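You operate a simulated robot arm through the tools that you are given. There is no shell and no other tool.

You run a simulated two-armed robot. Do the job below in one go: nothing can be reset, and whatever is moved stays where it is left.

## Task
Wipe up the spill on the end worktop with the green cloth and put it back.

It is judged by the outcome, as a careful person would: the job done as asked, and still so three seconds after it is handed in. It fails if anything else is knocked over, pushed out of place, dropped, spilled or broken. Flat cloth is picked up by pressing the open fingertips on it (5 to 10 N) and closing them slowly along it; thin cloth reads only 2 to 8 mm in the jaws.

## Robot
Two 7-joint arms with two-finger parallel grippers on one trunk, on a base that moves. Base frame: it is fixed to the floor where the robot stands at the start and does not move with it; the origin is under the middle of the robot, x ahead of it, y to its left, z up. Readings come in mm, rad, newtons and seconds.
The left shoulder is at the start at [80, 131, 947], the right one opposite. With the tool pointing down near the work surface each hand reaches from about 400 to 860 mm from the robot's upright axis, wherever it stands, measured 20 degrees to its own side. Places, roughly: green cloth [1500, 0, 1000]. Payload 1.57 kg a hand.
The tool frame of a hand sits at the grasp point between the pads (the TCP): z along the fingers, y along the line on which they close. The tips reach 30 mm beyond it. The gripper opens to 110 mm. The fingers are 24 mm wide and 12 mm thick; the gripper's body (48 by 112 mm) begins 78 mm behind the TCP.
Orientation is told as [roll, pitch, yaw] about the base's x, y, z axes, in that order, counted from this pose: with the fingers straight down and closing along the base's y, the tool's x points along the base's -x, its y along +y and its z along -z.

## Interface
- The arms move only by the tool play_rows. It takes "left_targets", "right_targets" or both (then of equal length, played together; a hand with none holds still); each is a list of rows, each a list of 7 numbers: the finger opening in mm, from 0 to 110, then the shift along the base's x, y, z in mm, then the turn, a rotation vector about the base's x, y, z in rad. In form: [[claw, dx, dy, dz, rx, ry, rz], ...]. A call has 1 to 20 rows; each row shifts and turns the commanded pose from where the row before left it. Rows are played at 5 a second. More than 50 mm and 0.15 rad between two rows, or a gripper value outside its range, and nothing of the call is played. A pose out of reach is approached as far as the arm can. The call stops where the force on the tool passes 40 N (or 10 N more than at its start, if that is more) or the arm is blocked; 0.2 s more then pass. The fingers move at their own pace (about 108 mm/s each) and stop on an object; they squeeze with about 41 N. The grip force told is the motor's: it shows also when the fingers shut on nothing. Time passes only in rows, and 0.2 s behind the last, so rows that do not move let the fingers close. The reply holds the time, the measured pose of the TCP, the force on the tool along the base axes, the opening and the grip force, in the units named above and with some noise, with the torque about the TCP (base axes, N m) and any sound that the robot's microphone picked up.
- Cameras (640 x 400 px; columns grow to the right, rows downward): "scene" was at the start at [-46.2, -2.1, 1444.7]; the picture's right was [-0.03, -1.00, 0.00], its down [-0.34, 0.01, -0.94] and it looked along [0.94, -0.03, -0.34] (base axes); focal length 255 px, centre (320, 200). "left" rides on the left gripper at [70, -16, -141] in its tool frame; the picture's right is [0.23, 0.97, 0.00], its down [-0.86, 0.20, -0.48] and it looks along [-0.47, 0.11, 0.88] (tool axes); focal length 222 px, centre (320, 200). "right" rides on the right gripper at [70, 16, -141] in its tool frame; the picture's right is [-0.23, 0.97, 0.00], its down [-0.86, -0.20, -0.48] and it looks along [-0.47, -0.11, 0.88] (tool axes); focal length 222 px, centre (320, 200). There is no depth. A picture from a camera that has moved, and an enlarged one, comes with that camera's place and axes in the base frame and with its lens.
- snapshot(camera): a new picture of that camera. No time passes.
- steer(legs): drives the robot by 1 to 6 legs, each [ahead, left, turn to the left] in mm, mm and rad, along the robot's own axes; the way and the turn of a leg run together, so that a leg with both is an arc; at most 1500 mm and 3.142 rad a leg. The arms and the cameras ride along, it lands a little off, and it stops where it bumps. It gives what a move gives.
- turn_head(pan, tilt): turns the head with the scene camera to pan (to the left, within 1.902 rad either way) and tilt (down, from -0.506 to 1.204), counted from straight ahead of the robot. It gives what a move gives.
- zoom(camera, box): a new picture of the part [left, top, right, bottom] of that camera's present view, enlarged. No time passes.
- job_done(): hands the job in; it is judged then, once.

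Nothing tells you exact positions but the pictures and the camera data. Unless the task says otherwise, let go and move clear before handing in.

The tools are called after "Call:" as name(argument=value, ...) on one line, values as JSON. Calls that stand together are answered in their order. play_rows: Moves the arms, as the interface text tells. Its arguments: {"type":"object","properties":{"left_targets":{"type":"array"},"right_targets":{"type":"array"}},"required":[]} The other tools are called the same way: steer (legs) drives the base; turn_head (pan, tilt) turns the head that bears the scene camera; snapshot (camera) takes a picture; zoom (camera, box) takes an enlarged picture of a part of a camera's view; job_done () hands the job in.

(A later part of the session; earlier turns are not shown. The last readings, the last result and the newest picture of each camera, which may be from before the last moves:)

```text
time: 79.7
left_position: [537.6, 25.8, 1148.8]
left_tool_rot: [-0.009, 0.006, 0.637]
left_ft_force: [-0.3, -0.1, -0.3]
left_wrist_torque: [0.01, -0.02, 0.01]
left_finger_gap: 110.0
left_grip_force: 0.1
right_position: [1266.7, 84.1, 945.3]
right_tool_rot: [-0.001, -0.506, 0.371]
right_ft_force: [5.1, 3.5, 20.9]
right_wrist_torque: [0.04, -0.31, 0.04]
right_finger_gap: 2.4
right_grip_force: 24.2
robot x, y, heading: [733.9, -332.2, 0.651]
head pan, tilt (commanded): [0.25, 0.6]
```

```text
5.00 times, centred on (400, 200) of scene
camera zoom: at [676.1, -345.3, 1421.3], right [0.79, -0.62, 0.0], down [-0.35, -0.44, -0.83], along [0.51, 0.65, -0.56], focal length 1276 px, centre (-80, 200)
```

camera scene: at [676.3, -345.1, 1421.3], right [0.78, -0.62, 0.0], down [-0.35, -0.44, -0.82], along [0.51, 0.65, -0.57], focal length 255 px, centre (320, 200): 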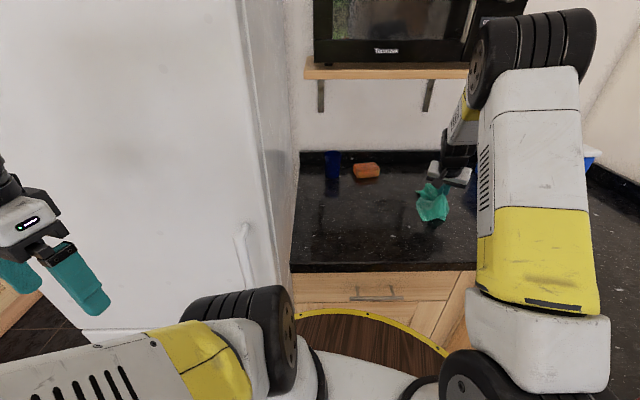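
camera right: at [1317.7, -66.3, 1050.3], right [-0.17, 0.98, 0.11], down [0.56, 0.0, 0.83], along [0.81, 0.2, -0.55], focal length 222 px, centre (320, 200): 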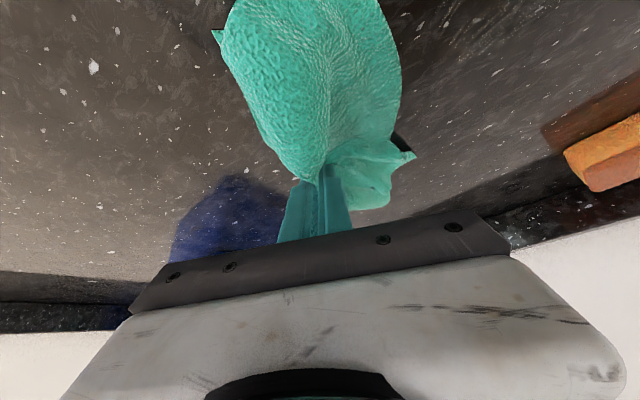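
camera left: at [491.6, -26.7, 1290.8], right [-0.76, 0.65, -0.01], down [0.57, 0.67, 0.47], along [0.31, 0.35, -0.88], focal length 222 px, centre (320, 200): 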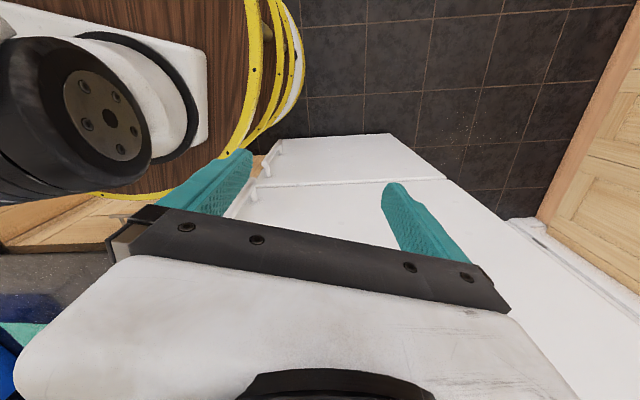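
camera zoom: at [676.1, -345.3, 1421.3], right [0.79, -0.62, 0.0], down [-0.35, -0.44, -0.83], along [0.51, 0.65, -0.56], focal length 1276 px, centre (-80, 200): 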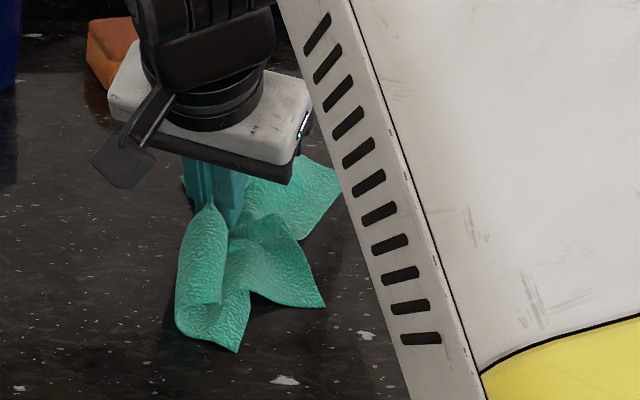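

The first pass tripped the force limit midway, so the second ran further left than planned, though the cup and sponge look unmoved. I'll reduce pressure slightly and finish the front lines one call at a time.

Call:
play_rows(right_targets=[[0, 17.3, -13.6, 0.6, 0, 0, 0], [0, 17.3, -13.6, 0, 0, 0, 0], [0, 17.3, -13.6, 0, 0, 0, 0], [0, 17.3, -13.6, 0, 0, 0, 0], [0, 17.3, -13.6, 0, 0, 0, 0], [0, -8.7, -11, 0, 0, 0, 0], [0, -17.3, 13.6, 0, 0, 0, 0], [0, -17.3, 13.6, 0, 0, 0, 0], [0, -17.3, 13.6, 0, 0, 0, 0], [0, -17.3, 13.6, 0, 0, 0, 0], [0, -17.3, 13.6, 0, 0, 0, 0], [0, -17.3, 13.6, 0, 0, 0, 0]])

Call:
snapshot(camera="scene")

```text
time: 82.3
left_position: [537.6, 24.7, 1149.5]
left_tool_rot: [-0.009, 0.005, 0.636]
left_ft_force: [-0.2, -0.5, 0.0]
left_wrist_torque: [0.01, 0.04, 0.02]
left_finger_gap: 109.7
left_grip_force: 0.1
right_position: [1239.6, 87.5, 945.2]
right_tool_rot: [0.003, -0.505, 0.371]
right_ft_force: [4.8, -4.9, 24.9]
right_wrist_torque: [-0.25, -0.3, 0.0]
right_finger_gap: 2.3
right_grip_force: 24.2
robot x, y, heading: [731.2, -330.5, 0.65]
head pan, tilt (commanded): [0.25, 0.6]
```

```text
taken
camera scene: at [676.0, -345.9, 1421.3], right [0.79, -0.62, 0.0], down [-0.35, -0.44, -0.83], along [0.51, 0.65, -0.56], focal length 255 px, centre (320, 200)
```

scene: 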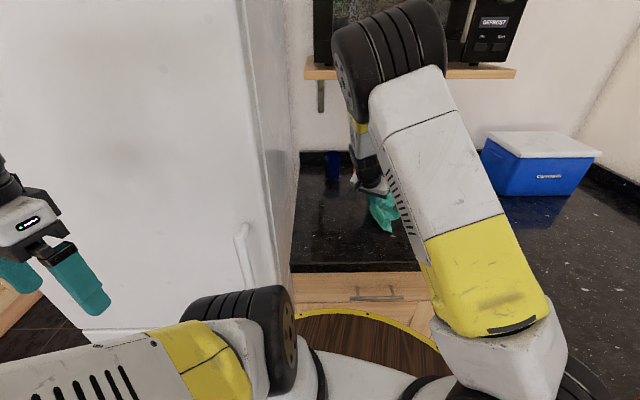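

Call:
play_rows(right_targets=[[0, -8.7, -11, 0.5, 0, 0, 0], [0, 17.3, -13.6, 0, 0, 0, 0], [0, 17.3, -13.6, 0, 0, 0, 0], [0, 17.3, -13.6, 0, 0, 0, 0], [0, 17.3, -13.6, 0, 0, 0, 0], [0, 17.3, -13.6, 0, 0, 0, 0], [0, 17.3, -13.6, 0, 0, 0, 0], [0, 17.3, -13.6, 0, 0, 0, 0], [0, 17.3, -13.6, 4, 0, 0, 0], [0, 17.3, -13.6, 8, 0, 0, 0], [0, 17.3, -13.6, 8, 0, 0, 0]])

Call:
zoom(camera="scene", box=[290, 140, 450, 240])

Call:
zoom(camera="scene", box=[340, 170, 420, 220])

```text
time: 84.7
left_position: [538.8, 26.2, 1148.7]
left_tool_rot: [-0.009, 0.008, 0.637]
left_ft_force: [-0.9, 0.2, 0.1]
left_wrist_torque: [-0.06, 0.03, 0.01]
left_finger_gap: 109.9
left_grip_force: 0.1
right_position: [1402.1, -59.8, 962.0]
right_tool_rot: [0.002, -0.501, 0.371]
right_ft_force: [0.0, 0.1, 0.9]
right_wrist_torque: [-0.01, 0.0, -0.02]
right_finger_gap: 2.4
right_grip_force: 23.9
robot x, y, heading: [731.1, -334.0, 0.653]
head pan, tilt (commanded): [0.25, 0.6]
```

```text
4.00 times, centred on (370, 190) of scene
camera zoom: at [676.2, -345.0, 1421.3], right [0.79, -0.62, 0.0], down [-0.35, -0.44, -0.82], along [0.51, 0.65, -0.57], focal length 1021 px, centre (120, 240)
```

zoom: 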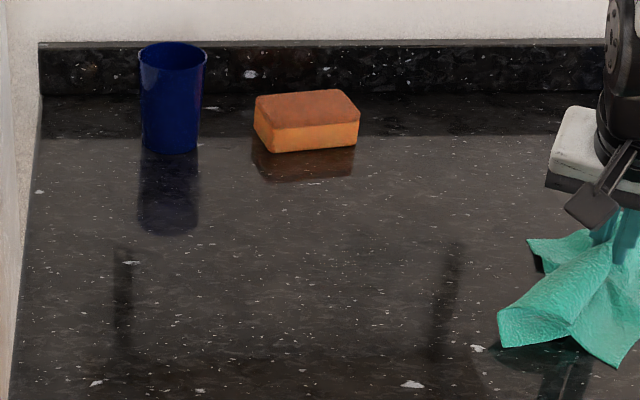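

```text
8.00 times, centred on (380, 195) of scene
camera zoom: at [676.2, -345.0, 1421.3], right [0.79, -0.62, 0.0], down [-0.35, -0.44, -0.82], along [0.51, 0.65, -0.57], focal length 2042 px, centre (-160, 240)
```

zoom: 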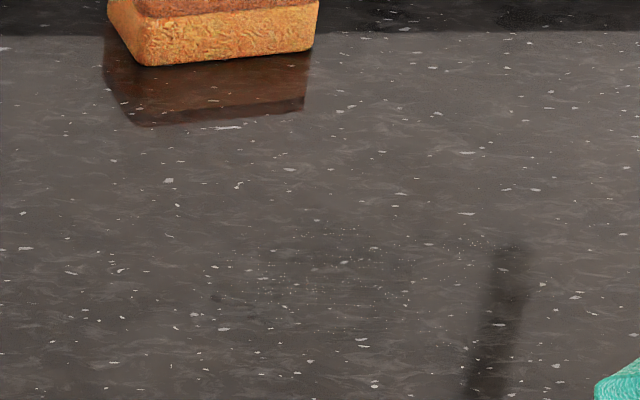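

The worktop is almost perfectly clean; only the faintest specks remain toward the back of the old footprint. I'll do a final set of passes there.

Call:
play_rows(right_targets=[[0, -1.5, 28.3, 0, 0, 0, 0], [0, -1.5, 28.3, 0, 0, 0, 0], [0, -1.5, 28.3, -4, 0, 0, 0], [0, -1.5, 28.3, -6, 0, 0, 0], [0, 0, 0, -5, 0, 0, 0], [0, 0, 0, -2, 0, 0, 0], [0, 0, 0, 0, 0, 0, 0]])

```text
time: 86.3
left_position: [539.1, 25.7, 1147.7]
left_tool_rot: [-0.008, 0.008, 0.637]
left_ft_force: [-0.5, -0.4, -0.1]
left_wrist_torque: [0.0, -0.01, -0.03]
left_finger_gap: 110.3
left_grip_force: 0.1
right_position: [1395.5, 54.8, 948.0]
right_tool_rot: [0.002, -0.502, 0.371]
right_ft_force: [0.7, 0.0, 0.6]
right_wrist_torque: [0.02, 0.01, 0.01]
right_finger_gap: 2.5
right_grip_force: 23.6
robot x, y, heading: [734.1, -333.3, 0.655]
head pan, tilt (commanded): [0.25, 0.6]
```

Call:
play_rows(right_targets=[[0, 0, 0, -2, 0, 0, 0], [0, 0, 0, -1.5, 0, 0, 0], [0, 0, 0, 0, 0, 0, 0]])

```text
time: 87.1
left_position: [538.2, 24.6, 1147.2]
left_tool_rot: [-0.009, 0.005, 0.637]
left_ft_force: [0.4, 0.2, -0.8]
left_wrist_torque: [0.0, 0.03, 0.0]
left_finger_gap: 109.8
left_grip_force: 0.0
right_position: [1397.5, 53.9, 943.7]
right_tool_rot: [0.003, -0.504, 0.372]
right_ft_force: [-2.5, 0.0, 8.1]
right_wrist_torque: [-0.02, 0.0, 0.0]
right_finger_gap: 2.4
right_grip_force: 23.6
robot x, y, heading: [731.6, -330.2, 0.657]
head pan, tilt (commanded): [0.25, 0.6]
```

Call:
play_rows(right_targets=[[0, -17.3, 13.6, -0.3, 0, 0, 0], [0, -17.3, 13.6, 0, 0, 0, 0], [0, -17.3, 13.6, 0, 0, 0, 0], [0, -17.3, 13.6, 0, 0, 0, 0], [0, -17.3, 13.6, 0, 0, 0, 0], [0, -17.3, 13.6, 0, 0, 0, 0], [0, -17.3, 13.6, 0, 0, 0, 0], [0, -8.7, -11, 0, 0, 0, 0], [0, 17.3, -13.6, 0, 0, 0, 0], [0, 17.3, -13.6, 0, 0, 0, 0], [0, 17.3, -13.6, 0, 0, 0, 0], [0, 17.3, -13.6, 0, 0, 0, 0], [0, 17.3, -13.6, 0, 0, 0, 0], [0, 17.3, -13.6, 0, 0, 0, 0], [0, 17.3, -13.6, 0, 0, 0, 0], [0, -8.7, -11, 0, 0, 0, 0]])

```text
time: 90.5
left_position: [537.6, 25.4, 1147.9]
left_tool_rot: [-0.009, 0.008, 0.637]
left_ft_force: [0.0, 0.0, -0.6]
left_wrist_torque: [0.0, 0.06, 0.0]
left_finger_gap: 109.9
left_grip_force: 0.1
right_position: [1380.1, 32.0, 944.9]
right_tool_rot: [0.002, -0.502, 0.372]
right_ft_force: [0.7, 0.8, 6.4]
right_wrist_torque: [0.0, -0.04, 0.03]
right_finger_gap: 2.3
right_grip_force: 23.8
robot x, y, heading: [732.5, -331.7, 0.65]
head pan, tilt (commanded): [0.25, 0.6]
```

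Call:
play_rows(right_targets=[[0, -17.3, 13.6, -0.3, 0, 0, 0], [0, -17.3, 13.6, 0, 0, 0, 0], [0, -17.3, 13.6, 0, 0, 0, 0], [0, -17.3, 13.6, 0, 0, 0, 0], [0, -17.3, 13.6, 0, 0, 0, 0], [0, -17.3, 13.6, 0, 0, 0, 0], [0, -17.3, 13.6, 0, 0, 0, 0], [0, -17.3, 13.6, 0, 0, 0, 0], [0, -9.7, -12.2, 0, 0, 0, 0], [0, 17.3, -13.6, 0, 0, 0, 0], [0, 17.3, -13.6, 0, 0, 0, 0], [0, 17.3, -13.6, 0, 0, 0, 0], [0, 17.3, -13.6, 0, 0, 0, 0], [0, 17.3, -13.6, 0, 0, 0, 0], [0, 17.3, -13.6, 0, 0, 0, 0], [0, 17.3, -13.6, 0, 0, 0, 0], [0, 17.3, -13.6, 5, 0, 0, 0], [0, 17.3, -13.6, 8, 0, 0, 0], [0, 17.3, -13.6, 6, 0, 0, 0]])

Call:
zoom(camera="scene", box=[340, 170, 420, 220])

Call:
zoom(camera="scene", box=[290, 140, 490, 265])

Call:
snapshot(camera="right")

```text
time: 94.5
left_position: [540.0, 25.5, 1148.5]
left_tool_rot: [-0.008, 0.007, 0.637]
left_ft_force: [0.3, 0.5, 0.6]
left_wrist_torque: [-0.02, 0.01, -0.02]
left_finger_gap: 110.0
left_grip_force: 0.1
right_position: [1404.7, -6.4, 960.4]
right_tool_rot: [0.0, -0.501, 0.37]
right_ft_force: [0.0, 0.1, 0.0]
right_wrist_torque: [-0.04, -0.02, 0.01]
right_finger_gap: 2.5
right_grip_force: 24.1
robot x, y, heading: [731.1, -326.0, 0.657]
head pan, tilt (commanded): [0.25, 0.6]
```

```text
8.00 times, centred on (380, 195) of scene
camera zoom: at [676.2, -345.0, 1421.3], right [0.79, -0.62, 0.0], down [-0.35, -0.44, -0.82], along [0.51, 0.65, -0.57], focal length 2042 px, centre (-160, 240)
```

zoom: 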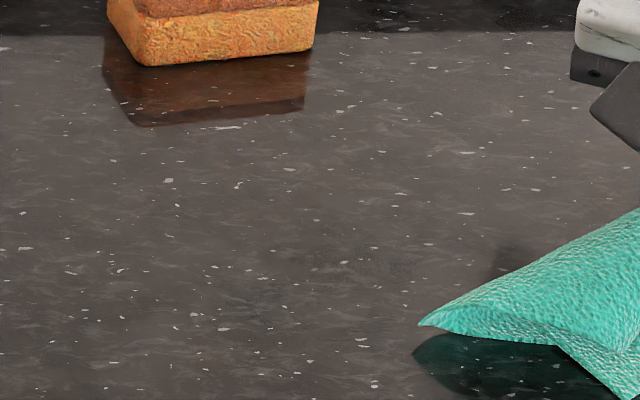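

```text
3.20 times, centred on (390, 202) of scene
camera zoom: at [676.2, -345.0, 1421.3], right [0.79, -0.62, 0.0], down [-0.35, -0.44, -0.82], along [0.51, 0.65, -0.57], focal length 817 px, centre (96, 192)
```

zoom: 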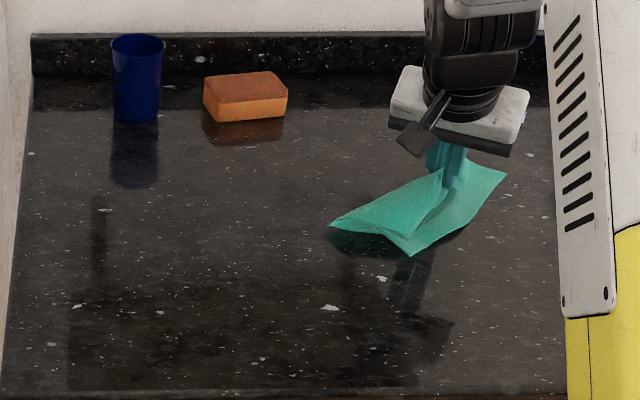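

```text
taken
camera right: at [1278.9, -37.3, 1050.8], right [-0.17, 0.98, 0.11], down [0.56, 0.0, 0.83], along [0.81, 0.2, -0.55], focal length 222 px, centre (320, 200)
```

right: 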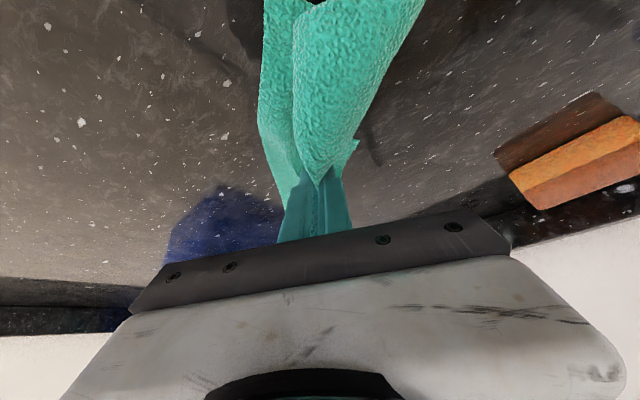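

The spill area now looks clean. To put the cloth back neatly, I'll tilt the tool further (keeping the wrist clear of the shelf), lift so the cloth hangs free, and then carry it to its original spot.

Call:
play_rows(right_targets=[[0, 0, 0, 10, 0.0366, -0.093, 0], [0, 0, 0, 10, 0.0366, -0.093, 0], [0, 0, 0, 10, 0.0366, -0.093, 0], [0, 0, 0, 15, 0, 0, 0], [0, 0, 0, 15, 0, 0, 0], [0, 0, 0, 15, 0, 0, 0]])

Call:
snapshot(camera="scene")

Call:
snapshot(camera="right")

```text
time: 95.9
left_position: [538.5, 25.4, 1147.6]
left_tool_rot: [-0.009, 0.006, 0.638]
left_ft_force: [-0.1, -0.8, 0.7]
left_wrist_torque: [-0.04, 0.05, 0.01]
left_finger_gap: 110.1
left_grip_force: 0.0
right_position: [1406.2, -7.1, 1036.6]
right_tool_rot: [0.005, -0.802, 0.371]
right_ft_force: [0.5, 0.8, -0.7]
right_wrist_torque: [0.01, -0.05, -0.02]
right_finger_gap: 2.5
right_grip_force: 23.5
robot x, y, heading: [731.7, -330.0, 0.653]
head pan, tilt (commanded): [0.25, 0.6]
```

```text
taken
camera scene: at [676.3, -345.0, 1421.3], right [0.79, -0.62, 0.0], down [-0.35, -0.44, -0.82], along [0.51, 0.65, -0.57], focal length 255 px, centre (320, 200)
```

scene: 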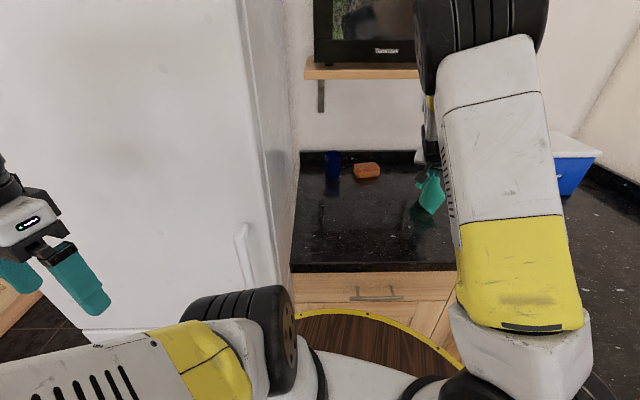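

```text
taken
camera right: at [1259.6, -45.9, 1084.9], right [-0.21, 0.96, 0.17], down [0.31, -0.1, 0.95], along [0.93, 0.25, -0.28], focal length 222 px, centre (320, 200)
```

right: 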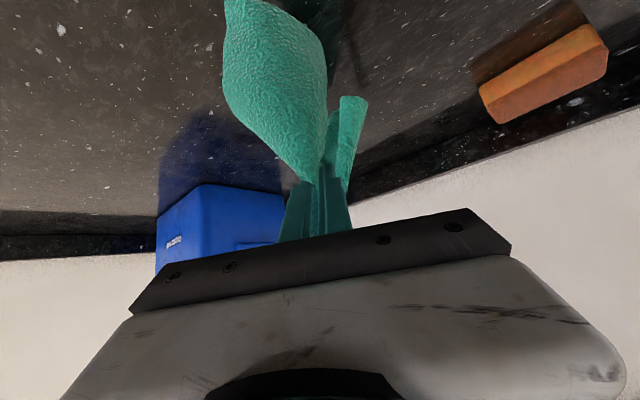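

The cloth hangs freely and everything else is undisturbed. I'll carry it across to above its original spot at this height.

Call:
play_rows(right_targets=[[0, 24, -0.4, -1.5, 0, 0, 0], [0, 24, -0.4, -1.5, 0, 0, 0], [0, 24, -0.4, -1.5, 0, 0, 0], [0, 24, -0.4, -1.5, 0, 0, 0], [0, 24, -0.4, -1.5, 0, 0, 0], [0, 24, -0.4, -1.5, 0, 0, 0], [0, 0, 0, 0, 0, 0, 0]])

Call:
snapshot(camera="scene")

Call:
snapshot(camera="right")

```text
time: 97.5
left_position: [539.6, 25.1, 1148.6]
left_tool_rot: [-0.008, 0.006, 0.638]
left_ft_force: [0.4, -0.9, 0.8]
left_wrist_torque: [0.0, -0.02, 0.01]
left_finger_gap: 109.7
left_grip_force: 0.1
right_position: [1549.1, -10.3, 1027.1]
right_tool_rot: [0.003, -0.802, 0.37]
right_ft_force: [0.1, 0.4, 0.9]
right_wrist_torque: [0.01, 0.01, 0.01]
right_finger_gap: 2.1
right_grip_force: 23.6
robot x, y, heading: [735.6, -329.6, 0.653]
head pan, tilt (commanded): [0.25, 0.6]
```

```text
taken
camera scene: at [676.3, -345.2, 1421.3], right [0.79, -0.62, 0.0], down [-0.35, -0.44, -0.82], along [0.51, 0.65, -0.57], focal length 255 px, centre (320, 200)
```

scene: 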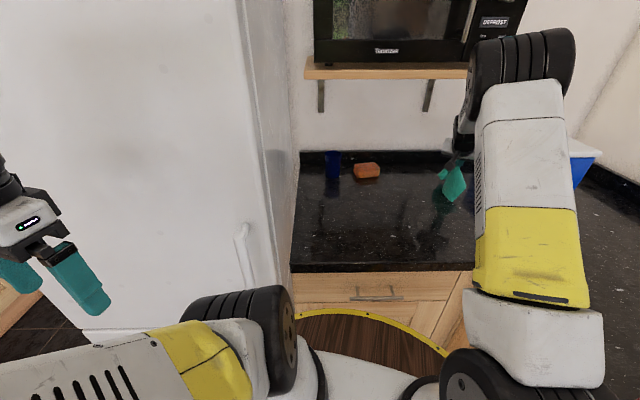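

```text
taken
camera right: at [1403.3, -49.0, 1075.5], right [-0.21, 0.96, 0.17], down [0.31, -0.1, 0.95], along [0.93, 0.25, -0.28], focal length 222 px, centre (320, 200)
```

right: 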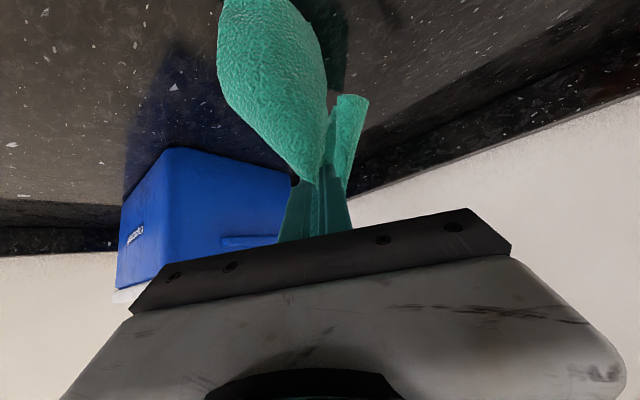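

Call:
zoom(camera="scene", box=[360, 150, 480, 225])

Call:
zoom(camera="scene", box=[340, 170, 440, 232])

```text
5.33 times, centred on (420, 188) of scene
camera zoom: at [676.3, -345.2, 1421.3], right [0.79, -0.62, 0.0], down [-0.35, -0.44, -0.82], along [0.51, 0.65, -0.57], focal length 1361 px, centre (-213, 267)
```

zoom: 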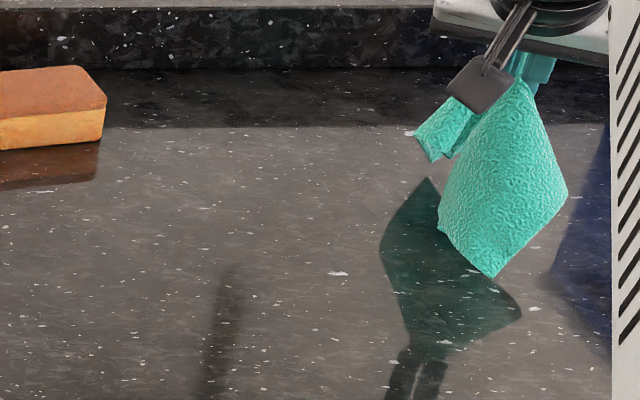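

```text
6.40 times, centred on (390, 201) of scene
camera zoom: at [676.3, -345.2, 1421.3], right [0.79, -0.62, 0.0], down [-0.35, -0.44, -0.82], along [0.51, 0.65, -0.57], focal length 1634 px, centre (-128, 194)
```

zoom: 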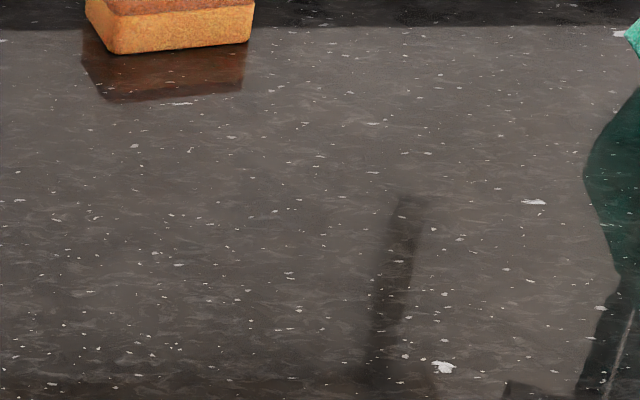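

The spill area is now fully clean under close zoom. The cloth hangs over its original spot, so I'll lower it straight down.

Call:
play_rows(right_targets=[[0, 0, 0, -12, 0, 0, 0], [0, 0, 0, -12, 0, 0, 0], [0, 0, 0, -12, 0, 0, 0], [0, 0, 0, -12, 0, 0, 0], [0, 0, 0, -12, 0, 0, 0], [0, 0, 0, -10, 0, 0, 0], [0, 0, 0, 0, 0, 0, 0]])

Call:
zoom(camera="scene", box=[360, 130, 520, 230])

Call:
snapshot(camera="right")

```text
time: 99.1
left_position: [537.0, 25.8, 1148.7]
left_tool_rot: [-0.01, 0.008, 0.637]
left_ft_force: [0.8, -0.1, -0.4]
left_wrist_torque: [-0.02, -0.04, 0.01]
left_finger_gap: 110.2
left_grip_force: 0.0
right_position: [1549.1, -9.9, 959.1]
right_tool_rot: [0.003, -0.803, 0.371]
right_ft_force: [0.0, -0.5, 0.1]
right_wrist_torque: [0.0, 0.04, 0.03]
right_finger_gap: 2.3
right_grip_force: 24.1
robot x, y, heading: [731.0, -330.7, 0.65]
head pan, tilt (commanded): [0.25, 0.6]
```

```text
4.00 times, centred on (440, 180) of scene
camera zoom: at [676.3, -345.2, 1421.3], right [0.79, -0.62, 0.0], down [-0.35, -0.44, -0.82], along [0.51, 0.65, -0.57], focal length 1021 px, centre (-160, 280)
```

zoom: 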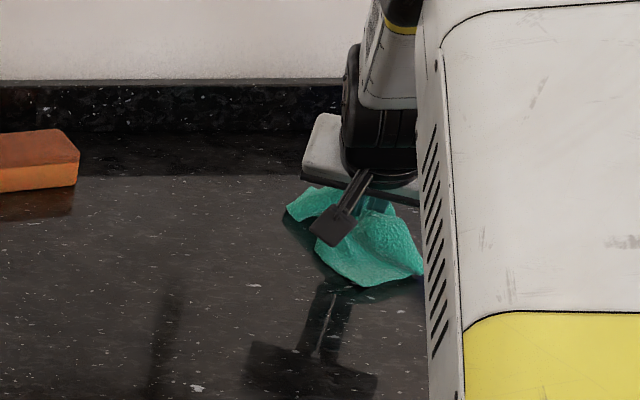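

```text
taken
camera right: at [1403.4, -48.6, 1005.2], right [-0.21, 0.96, 0.17], down [0.31, -0.1, 0.95], along [0.93, 0.25, -0.28], focal length 222 px, centre (320, 200)
```

right: 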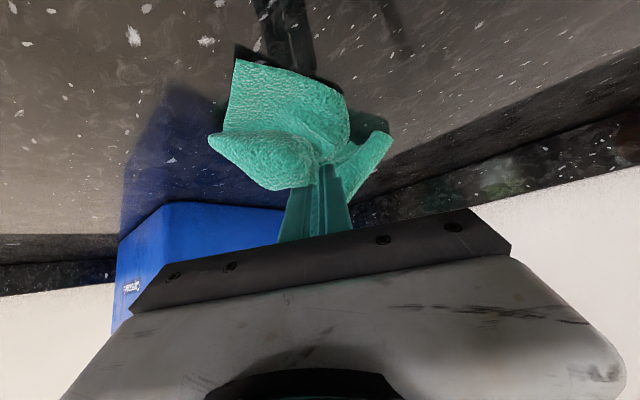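

Call:
play_rows(right_targets=[[0, 0, 0, -6, 0, 0, 0], [0, 0, 0, -5, 0, 0, 0], [0, 0, 0, -3, 0, 0, 0], [0, 0, 0, 0, 0, 0, 0]])

```text
time: 100.1
left_position: [538.9, 25.1, 1148.8]
left_tool_rot: [-0.01, 0.007, 0.637]
left_ft_force: [0.2, 0.3, 0.0]
left_wrist_torque: [-0.02, -0.03, 0.01]
left_finger_gap: 110.3
left_grip_force: 0.0
right_position: [1549.1, -10.0, 945.2]
right_tool_rot: [0.006, -0.804, 0.369]
right_ft_force: [0.1, 0.6, 1.7]
right_wrist_torque: [0.01, -0.04, 0.01]
right_finger_gap: 2.3
right_grip_force: 24.1
robot x, y, heading: [732.9, -332.0, 0.654]
head pan, tilt (commanded): [0.25, 0.6]
```

Call:
play_rows(right_targets=[[0, 0, 0, -1.5, 0, 0, 0], [0, 0, 0, 0, 0, 0, 0]])

Call:
play_rows(right_targets=[[0, 0, 0, -1, 0, 0, 0], [0, 0, 0, 0, 0, 0, 0]])

```text
time: 100.7
left_position: [538.4, 24.5, 1147.9]
left_tool_rot: [-0.008, 0.006, 0.637]
left_ft_force: [0.1, 0.0, -0.1]
left_wrist_torque: [0.01, 0.0, -0.02]
left_finger_gap: 110.1
left_grip_force: 0.2
right_position: [1549.3, -8.6, 944.2]
right_tool_rot: [0.005, -0.804, 0.369]
right_ft_force: [1.4, 1.2, 6.6]
right_wrist_torque: [0.03, -0.03, -0.02]
right_finger_gap: 2.4
right_grip_force: 23.9
robot x, y, heading: [734.5, -332.6, 0.651]
head pan, tilt (commanded): [0.25, 0.6]
```

```text
time: 101.3
left_position: [536.9, 25.6, 1147.2]
left_tool_rot: [-0.01, 0.006, 0.638]
left_ft_force: [0.1, -0.2, 0.2]
left_wrist_torque: [-0.02, -0.03, 0.0]
left_finger_gap: 110.1
left_grip_force: 0.1
right_position: [1549.7, -9.6, 942.6]
right_tool_rot: [0.003, -0.803, 0.369]
right_ft_force: [0.8, 2.5, 11.2]
right_wrist_torque: [0.12, -0.11, 0.01]
right_finger_gap: 2.4
right_grip_force: 24.3
robot x, y, heading: [729.7, -329.1, 0.658]
head pan, tilt (commanded): [0.25, 0.6]
```

Pressing at about 11 N on the original spot. I'll now open slowly so the fingers spread the fold back out.

Call:
play_rows(right_targets=[[5, 0, 0, 0, 0, 0, 0], [10, 0, 0, 0, 0, 0, 0], [15, 0, 0, 0, 0, 0, 0], [20, 0, 0, 0, 0, 0, 0], [25, 0, 0, 0, 0, 0, 0], [30, 0, 0, 0, 0, 0, 0], [35, 0, 0, 0, 0, 0, 0], [40, 0, 0, 0, 0, 0, 0], [45, 0, 0, 0, 0, 0, 0], [50, 0, 0, 0, 0, 0, 0]])

Call:
snapshot(camera="right")

```text
time: 103.5
left_position: [538.1, 26.3, 1147.8]
left_tool_rot: [-0.009, 0.006, 0.635]
left_ft_force: [-1.4, -0.1, 0.0]
left_wrist_torque: [0.01, -0.05, 0.02]
left_finger_gap: 109.7
left_grip_force: 0.1
right_position: [1549.7, -8.9, 942.9]
right_tool_rot: [0.003, -0.803, 0.37]
right_ft_force: [-1.9, 4.7, 14.4]
right_wrist_torque: [-0.11, -0.26, 0.09]
right_finger_gap: 45.8
right_grip_force: 0.1
robot x, y, heading: [728.6, -330.9, 0.65]
head pan, tilt (commanded): [0.25, 0.6]
```

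```text
taken
camera right: at [1402.9, -48.7, 989.8], right [-0.21, 0.96, 0.17], down [0.31, -0.1, 0.95], along [0.93, 0.25, -0.27], focal length 222 px, centre (320, 200)
```

right: 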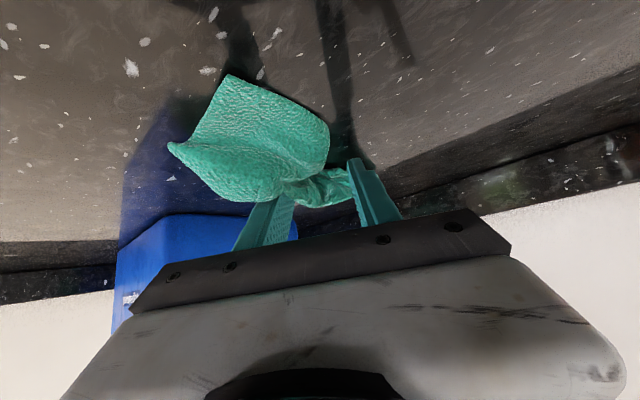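

The cloth is loose but sticking to one finger, so I'll lift slightly off it and open fully without dragging.

Call:
play_rows(right_targets=[[46, 0, 0, 2, 0, 0, 0], [46, 0, 0, 3, 0, 0, 0], [56, 0, 0, 4, 0, 0, 0], [66, 0, 0, 4, 0, 0, 0], [76, 0, 0, 4, 0, 0, 0]])

Call:
snapshot(camera="right")

Call:
zoom(camera="scene", box=[360, 130, 520, 230])

```text
time: 104.7
left_position: [538.5, 25.2, 1147.5]
left_tool_rot: [-0.01, 0.008, 0.637]
left_ft_force: [0.1, -0.1, 0.2]
left_wrist_torque: [0.02, 0.03, 0.02]
left_finger_gap: 110.1
left_grip_force: 0.1
right_position: [1549.1, -10.0, 959.1]
right_tool_rot: [0.003, -0.8, 0.37]
right_ft_force: [0.3, 0.2, 0.3]
right_wrist_torque: [-0.01, 0.05, 0.01]
right_finger_gap: 75.9
right_grip_force: 0.0
robot x, y, heading: [733.8, -328.7, 0.655]
head pan, tilt (commanded): [0.25, 0.6]
```

```text
taken
camera right: at [1403.3, -48.4, 1005.7], right [-0.21, 0.96, 0.17], down [0.31, -0.1, 0.95], along [0.93, 0.25, -0.28], focal length 222 px, centre (320, 200)
```

right: 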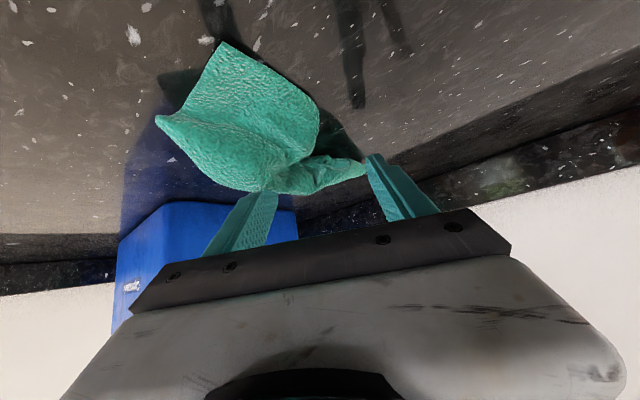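

```text
4.00 times, centred on (440, 180) of scene
camera zoom: at [676.3, -345.2, 1421.3], right [0.79, -0.62, 0.0], down [-0.35, -0.44, -0.82], along [0.51, 0.65, -0.57], focal length 1021 px, centre (-160, 280)
```

zoom: 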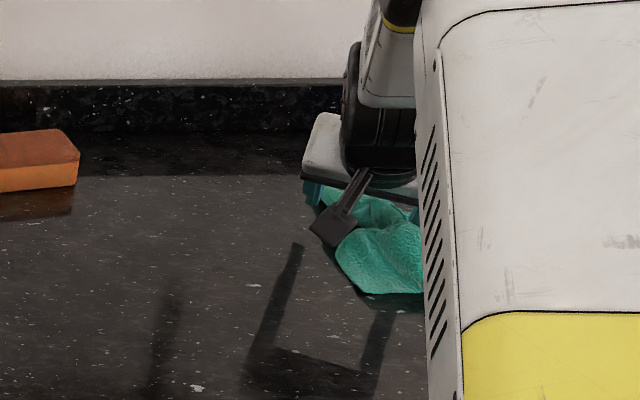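

The cloth is released as a loose pile. I'll raise clear and draw back toward me for a full view.

Call:
play_rows(right_targets=[[90, 0, 0, 12, 0, 0, 0], [110, 0, 0, 14, 0, 0, 0], [110, 0, 0, 14, 0, 0, 0], [110, -28, -11, 0, 0, 0, 0], [110, -28, -11, 0, 0, 0, 0], [110, -28, -11, 0, 0, 0, 0], [110, -28, -11, 0, 0, 0, 0], [110, -28, -30, 0, 0, 0, 0], [110, -28, -30, 0, 0, 0, 0], [110, -20, -30, 0, 0, 0, 0], [110, -10, -30, 0, 0, 0, 0]])

Call:
turn_head(pan=0.1, tilt=0.55)

Call:
snapshot(camera="scene")

Call:
snapshot(camera="right")

```text
time: 107.1
left_position: [538.1, 25.9, 1147.7]
left_tool_rot: [-0.011, 0.006, 0.636]
left_ft_force: [0.5, 0.1, 0.8]
left_wrist_torque: [-0.02, 0.02, 0.0]
left_finger_gap: 109.9
left_grip_force: 0.1
right_position: [1348.4, -174.4, 998.3]
right_tool_rot: [0.002, -0.802, 0.371]
right_ft_force: [-0.4, -0.1, 0.0]
right_wrist_torque: [-0.04, 0.01, -0.02]
right_finger_gap: 110.1
right_grip_force: 0.1
robot x, y, heading: [730.6, -326.5, 0.652]
head pan, tilt (commanded): [0.25, 0.6]
```

```text
time: 107.8
left_position: [538.9, 25.0, 1148.3]
left_tool_rot: [-0.009, 0.008, 0.639]
left_ft_force: [-0.6, 1.0, 0.4]
left_wrist_torque: [0.02, 0.02, -0.01]
left_finger_gap: 110.0
left_grip_force: 0.1
right_position: [1350.5, -174.5, 998.1]
right_tool_rot: [0.003, -0.803, 0.369]
right_ft_force: [-0.2, -0.2, 0.4]
right_wrist_torque: [0.02, 0.0, 0.0]
right_finger_gap: 110.0
right_grip_force: 0.1
robot x, y, heading: [736.4, -331.9, 0.656]
head pan, tilt (commanded): [0.099, 0.55]
```

```text
taken
camera scene: at [687.0, -353.2, 1425.8], right [0.68, -0.73, 0.0], down [-0.38, -0.36, -0.85], along [0.62, 0.58, -0.52], focal length 255 px, centre (320, 200)
```

scene: 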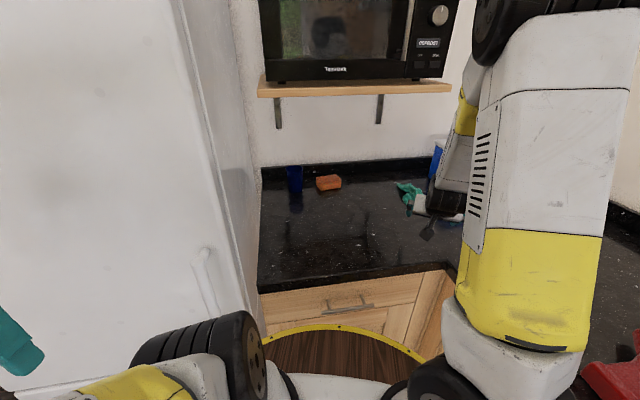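

```text
taken
camera right: at [1203.0, -213.2, 1045.9], right [-0.21, 0.96, 0.17], down [0.31, -0.1, 0.95], along [0.93, 0.25, -0.28], focal length 222 px, centre (320, 200)
```

right: 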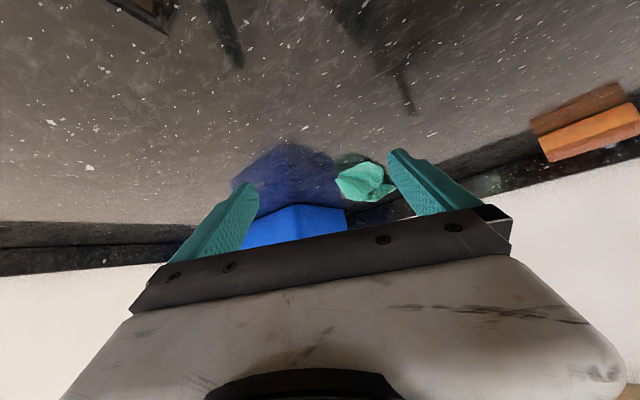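

Call:
play_rows(right_targets=[[110, -18, -38, 12, 0, 0, 0], [110, -18, -38, 12, 0, 0, 0], [110, -18, -38, 12, 0, 0, 0], [110, -18, -38, 12, 0, 0, 0], [110, -18, -38, 12, 0, 0, 0]])

Call:
turn_head(pan=-0.1, tilt=0.6)

Call:
snapshot(camera="scene")

Call:
snapshot(camera="right")

```text
time: 109.0
left_position: [538.9, 27.3, 1147.6]
left_tool_rot: [-0.008, 0.008, 0.636]
left_ft_force: [0.4, 0.2, 0.5]
left_wrist_torque: [0.03, 0.05, 0.03]
left_finger_gap: 109.9
left_grip_force: 0.1
right_position: [1296.8, -360.5, 1078.9]
right_tool_rot: [0.004, -0.799, 0.369]
right_ft_force: [-0.1, 0.8, -0.7]
right_wrist_torque: [-0.03, 0.01, -0.02]
right_finger_gap: 110.0
right_grip_force: 0.0
right hand out of reach, approached as far as the arm can: row 3, 4, 5
robot x, y, heading: [731.8, -331.1, 0.651]
head pan, tilt (commanded): [0.099, 0.55]
```

```text
time: 109.8
left_position: [538.5, 25.7, 1147.6]
left_tool_rot: [-0.01, 0.006, 0.638]
left_ft_force: [0.7, 0.3, -1.0]
left_wrist_torque: [0.02, -0.02, 0.01]
left_finger_gap: 110.1
left_grip_force: 0.0
right_position: [1296.7, -361.5, 1077.5]
right_tool_rot: [0.006, -0.801, 0.369]
right_ft_force: [0.3, 0.3, 0.1]
right_wrist_torque: [0.01, 0.01, -0.01]
right_finger_gap: 110.0
right_grip_force: 0.1
robot x, y, heading: [733.5, -330.7, 0.655]
head pan, tilt (commanded): [-0.099, 0.6]
```

```text
taken
camera scene: at [696.6, -368.1, 1421.3], right [0.53, -0.85, 0.0], down [-0.48, -0.3, -0.83], along [0.7, 0.43, -0.56], focal length 255 px, centre (320, 200)
```

scene: 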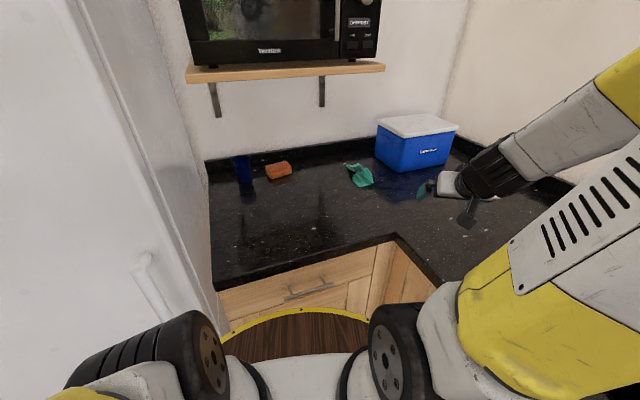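

```text
taken
camera right: at [1151.4, -399.8, 1125.4], right [-0.21, 0.96, 0.17], down [0.31, -0.1, 0.95], along [0.93, 0.25, -0.28], focal length 222 px, centre (320, 200)
```

right: 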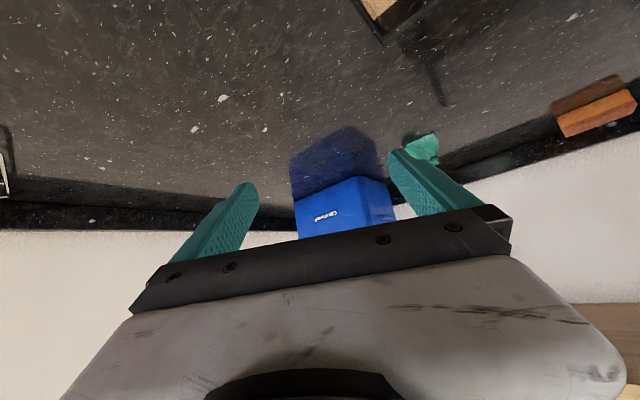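

Call:
zoom(camera="scene", box=[220, 130, 460, 280])

Call:
zoom(camera="scene", box=[320, 150, 400, 200])

```text
2.67 times, centred on (340, 205) of scene
camera zoom: at [696.6, -368.1, 1421.3], right [0.53, -0.85, 0.0], down [-0.48, -0.3, -0.83], along [0.7, 0.43, -0.56], focal length 681 px, centre (267, 187)
```

zoom: 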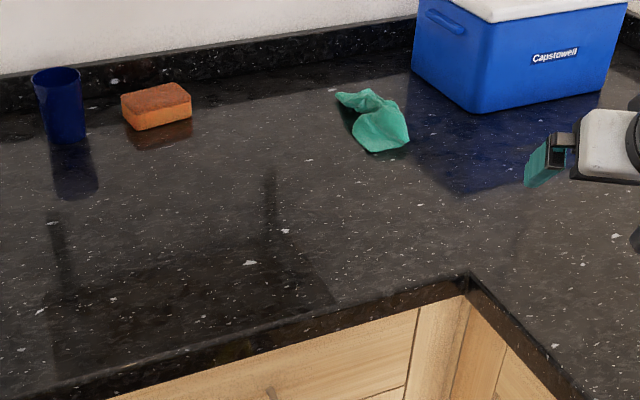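

```text
8.00 times, centred on (360, 175) of scene
camera zoom: at [696.6, -368.1, 1421.3], right [0.53, -0.85, 0.0], down [-0.48, -0.3, -0.83], along [0.7, 0.43, -0.56], focal length 2042 px, centre (0, 400)
```

zoom: 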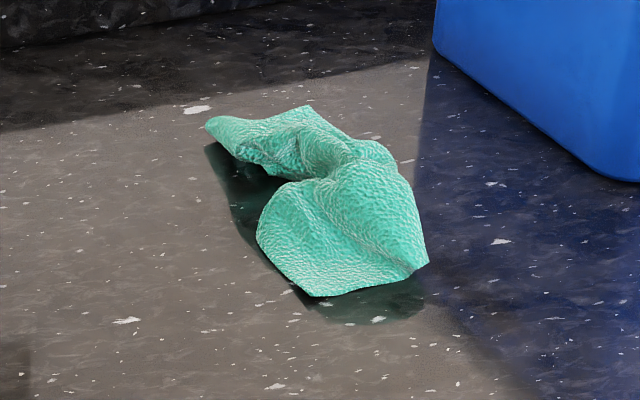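

The cloth now lies as a loosely folded heap centred near [1560, -20], practically on its original centre, and the worktop and other objects look right. I'll try to spread it flatter by pressing lightly and opening the fingers across the fold, so first I'll bring the hand back with the jaws aligned to the cloth.

Call:
play_rows(right_targets=[[60, 25, 30, -8, 0, 0, 0.1175], [30, 25, 30, -8, 0, 0, 0.1175], [30, 25, 30, -8, 0, 0, 0.1175], [30, 25, 30, -8, 0, 0, 0.1175], [30, 0, 0, 0, 0, 0, 0]])

Call:
snapshot(camera="right")

Call:
snapshot(camera="scene")

```text
time: 111.0
left_position: [537.0, 25.3, 1148.3]
left_tool_rot: [-0.009, 0.006, 0.636]
left_ft_force: [0.0, -0.3, 0.0]
left_wrist_torque: [-0.04, 0.02, 0.02]
left_finger_gap: 110.2
left_grip_force: 0.0
right_position: [1399.6, -242.5, 1046.7]
right_tool_rot: [0.003, -0.801, 0.838]
right_ft_force: [0.0, 1.0, -0.2]
right_wrist_torque: [-0.05, 0.0, -0.02]
right_finger_gap: 30.0
right_grip_force: 0.1
robot x, y, heading: [731.0, -330.2, 0.653]
head pan, tilt (commanded): [-0.099, 0.6]
```

```text
taken
camera right: at [1287.3, -342.2, 1094.1], right [-0.62, 0.77, 0.17], down [0.32, 0.05, 0.95], along [0.72, 0.64, -0.28], focal length 222 px, centre (320, 200)
```

right: 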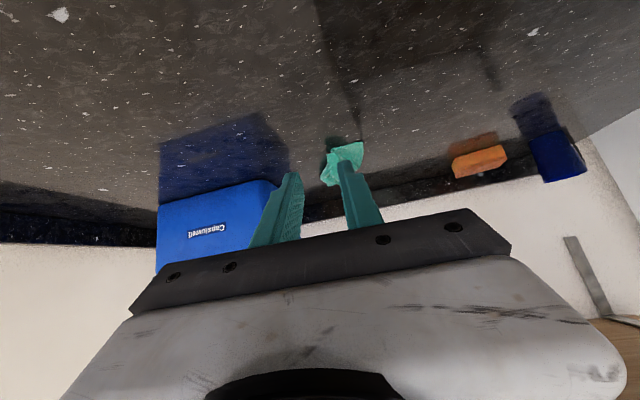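

```text
taken
camera scene: at [696.8, -367.9, 1421.3], right [0.53, -0.85, 0.0], down [-0.48, -0.3, -0.82], along [0.7, 0.43, -0.57], focal length 255 px, centre (320, 200)
```

scene: 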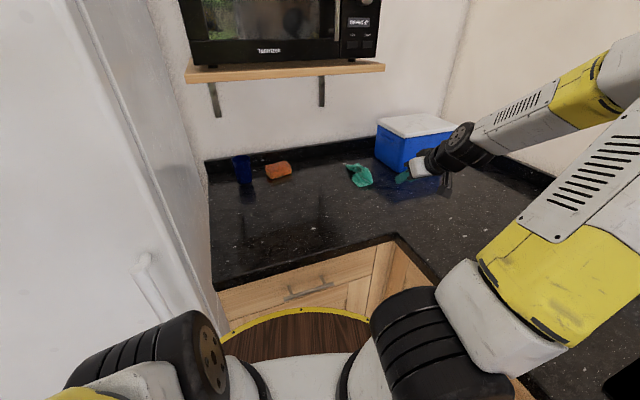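

Call:
play_rows(right_targets=[[30, 25.5, 37, -8, 0, 0, 0], [30, 25.5, 37, -8, 0, 0, 0], [30, 25.5, 37, -8, 0, 0, 0], [30, 25.5, 37, -8, 0, 0, 0], [30, 25.5, 37, -8, 0, 0, 0], [30, 25.5, 37, -8, 0, 0, 0]])

Call:
snapshot(camera="right")

Call:
zoom(camera="scene", box=[300, 120, 460, 220])

```text
time: 112.4
left_position: [538.8, 25.2, 1148.1]
left_tool_rot: [-0.008, 0.006, 0.635]
left_ft_force: [-0.4, -0.4, 0.5]
left_wrist_torque: [0.04, -0.04, -0.03]
left_finger_gap: 110.2
left_grip_force: 0.1
right_position: [1546.8, -25.4, 1000.5]
right_tool_rot: [0.003, -0.805, 0.835]
right_ft_force: [-0.2, -0.5, 1.0]
right_wrist_torque: [-0.05, 0.05, 0.01]
right_finger_gap: 30.1
right_grip_force: 0.0
right hand out of reach, approached as far as the arm can: row 3
robot x, y, heading: [732.5, -327.9, 0.651]
head pan, tilt (commanded): [-0.099, 0.6]
```

```text
taken
camera right: at [1433.4, -126.3, 1047.8], right [-0.62, 0.77, 0.17], down [0.32, 0.05, 0.95], along [0.72, 0.64, -0.27], focal length 222 px, centre (320, 200)
```

right: 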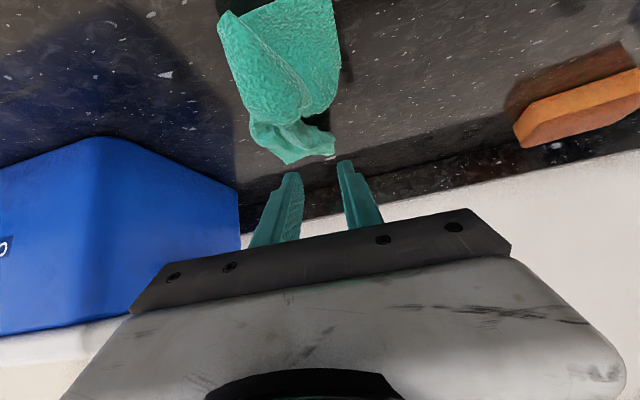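

```text
4.00 times, centred on (380, 170) of scene
camera zoom: at [696.4, -368.4, 1421.3], right [0.53, -0.85, 0.0], down [-0.48, -0.3, -0.83], along [0.7, 0.43, -0.56], focal length 1021 px, centre (80, 320)
```

zoom: 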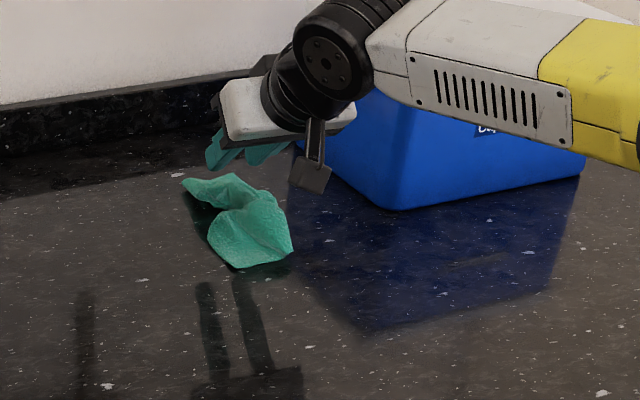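

I have a clear view: jaws are aligned across the heap. I'll narrow them to 20 mm, lower onto the middle of it, and press lightly.

Call:
play_rows(right_targets=[[20, 8, -7, -10, 0, 0, 0], [20, 0, 0, -14, 0, 0, 0], [20, 0, 0, -12, 0, 0, 0], [20, 0, 0, -8, 0, 0, 0], [20, 0, 0, 0, 0, 0, 0]])

Call:
snapshot(camera="right")

Call:
zoom(camera="scene", box=[300, 120, 460, 220])

```text
time: 113.6
left_position: [538.4, 25.7, 1149.2]
left_tool_rot: [-0.01, 0.007, 0.637]
left_ft_force: [0.1, 0.0, 0.1]
left_wrist_torque: [0.03, 0.03, -0.01]
left_finger_gap: 110.0
left_grip_force: 0.0
right_position: [1553.7, -32.0, 954.8]
right_tool_rot: [0.003, -0.803, 0.84]
right_ft_force: [0.1, -0.3, 0.8]
right_wrist_torque: [-0.03, -0.01, 0.03]
right_finger_gap: 20.3
right_grip_force: 0.0
robot x, y, heading: [726.6, -333.6, 0.656]
head pan, tilt (commanded): [-0.099, 0.6]
```

```text
taken
camera right: at [1441.7, -132.6, 1002.4], right [-0.62, 0.77, 0.17], down [0.32, 0.05, 0.95], along [0.72, 0.64, -0.28], focal length 222 px, centre (320, 200)
```

right: 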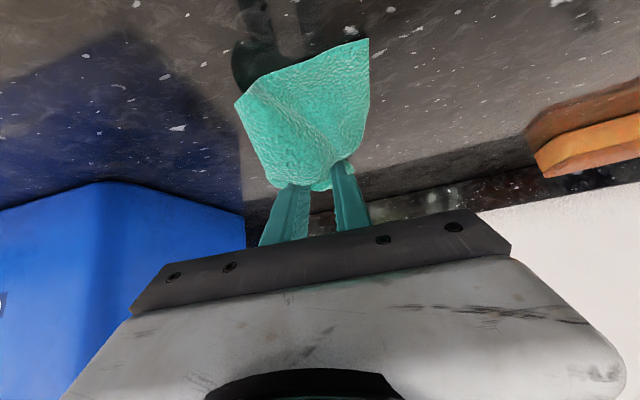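

```text
4.00 times, centred on (380, 170) of scene
camera zoom: at [696.8, -368.1, 1421.3], right [0.53, -0.85, 0.0], down [-0.48, -0.3, -0.82], along [0.7, 0.43, -0.57], focal length 1021 px, centre (80, 320)
```

zoom: 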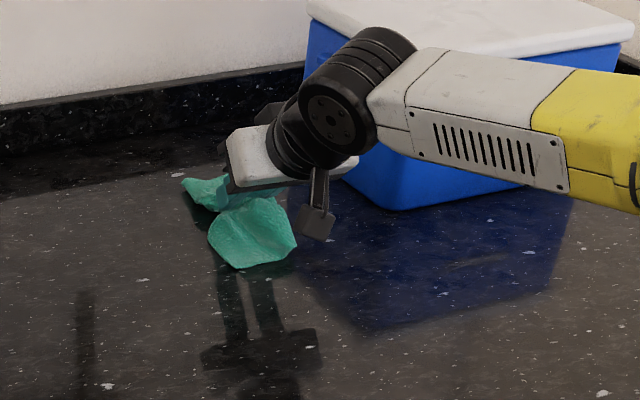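

Call:
play_rows(right_targets=[[20, 0, 0, -5, 0, 0, 0], [20, 0, 0, -3, 0, 0, 0], [20, 0, 0, 0, 0, 0, 0]])

Call:
play_rows(right_targets=[[20, 0, 0, -2, 0, 0, 0], [20, 0, 0, 0, 0, 0, 0]])

```text
time: 114.4
left_position: [539.0, 24.9, 1147.4]
left_tool_rot: [-0.009, 0.008, 0.638]
left_ft_force: [0.7, 0.2, -0.4]
left_wrist_torque: [-0.02, -0.01, -0.02]
left_finger_gap: 110.2
left_grip_force: 0.0
right_position: [1553.9, -30.3, 947.2]
right_tool_rot: [0.003, -0.803, 0.839]
right_ft_force: [-0.1, 0.5, 1.0]
right_wrist_torque: [-0.01, -0.02, 0.02]
right_finger_gap: 20.1
right_grip_force: 0.0
robot x, y, heading: [733.4, -329.4, 0.65]
head pan, tilt (commanded): [-0.099, 0.6]
```

```text
time: 115.0
left_position: [538.6, 25.6, 1149.3]
left_tool_rot: [-0.01, 0.007, 0.638]
left_ft_force: [0.3, 1.1, 0.2]
left_wrist_torque: [0.03, 0.01, 0.0]
left_finger_gap: 110.0
left_grip_force: 0.0
right_position: [1553.3, -31.3, 945.2]
right_tool_rot: [0.003, -0.801, 0.839]
right_ft_force: [0.3, -0.1, 1.5]
right_wrist_torque: [-0.01, -0.03, 0.02]
right_finger_gap: 19.9
right_grip_force: 0.1
robot x, y, heading: [729.5, -334.6, 0.653]
head pan, tilt (commanded): [-0.099, 0.6]
```

Call:
play_rows(right_targets=[[20, 0, 0, -1.5, 0, 0, 0], [20, 0, 0, 0, 0, 0, 0]])

Call:
play_rows(right_targets=[[20, 0, 0, -1, 0, 0, 0], [20, 0, 0, 0, 0, 0, 0]])

```text
time: 115.6
left_position: [537.7, 26.1, 1148.1]
left_tool_rot: [-0.009, 0.006, 0.637]
left_ft_force: [0.1, 0.4, -0.1]
left_wrist_torque: [-0.03, 0.01, 0.04]
left_finger_gap: 110.1
left_grip_force: 0.0
right_position: [1553.2, -31.3, 944.2]
right_tool_rot: [0.002, -0.801, 0.839]
right_ft_force: [-0.2, -1.0, 3.0]
right_wrist_torque: [-0.01, -0.05, 0.0]
right_finger_gap: 20.3
right_grip_force: 0.4
robot x, y, heading: [735.2, -329.9, 0.653]
head pan, tilt (commanded): [-0.099, 0.6]
```

```text
time: 116.2
left_position: [538.8, 25.3, 1147.6]
left_tool_rot: [-0.009, 0.006, 0.638]
left_ft_force: [0.6, 0.2, -0.2]
left_wrist_torque: [0.04, 0.01, -0.02]
left_finger_gap: 109.9
left_grip_force: 0.0
right_position: [1552.9, -32.6, 943.6]
right_tool_rot: [0.003, -0.803, 0.84]
right_ft_force: [-0.7, -1.5, 6.8]
right_wrist_torque: [-0.04, -0.11, -0.02]
right_finger_gap: 20.4
right_grip_force: 0.3
robot x, y, heading: [732.6, -331.4, 0.652]
head pan, tilt (commanded): [-0.099, 0.6]
```

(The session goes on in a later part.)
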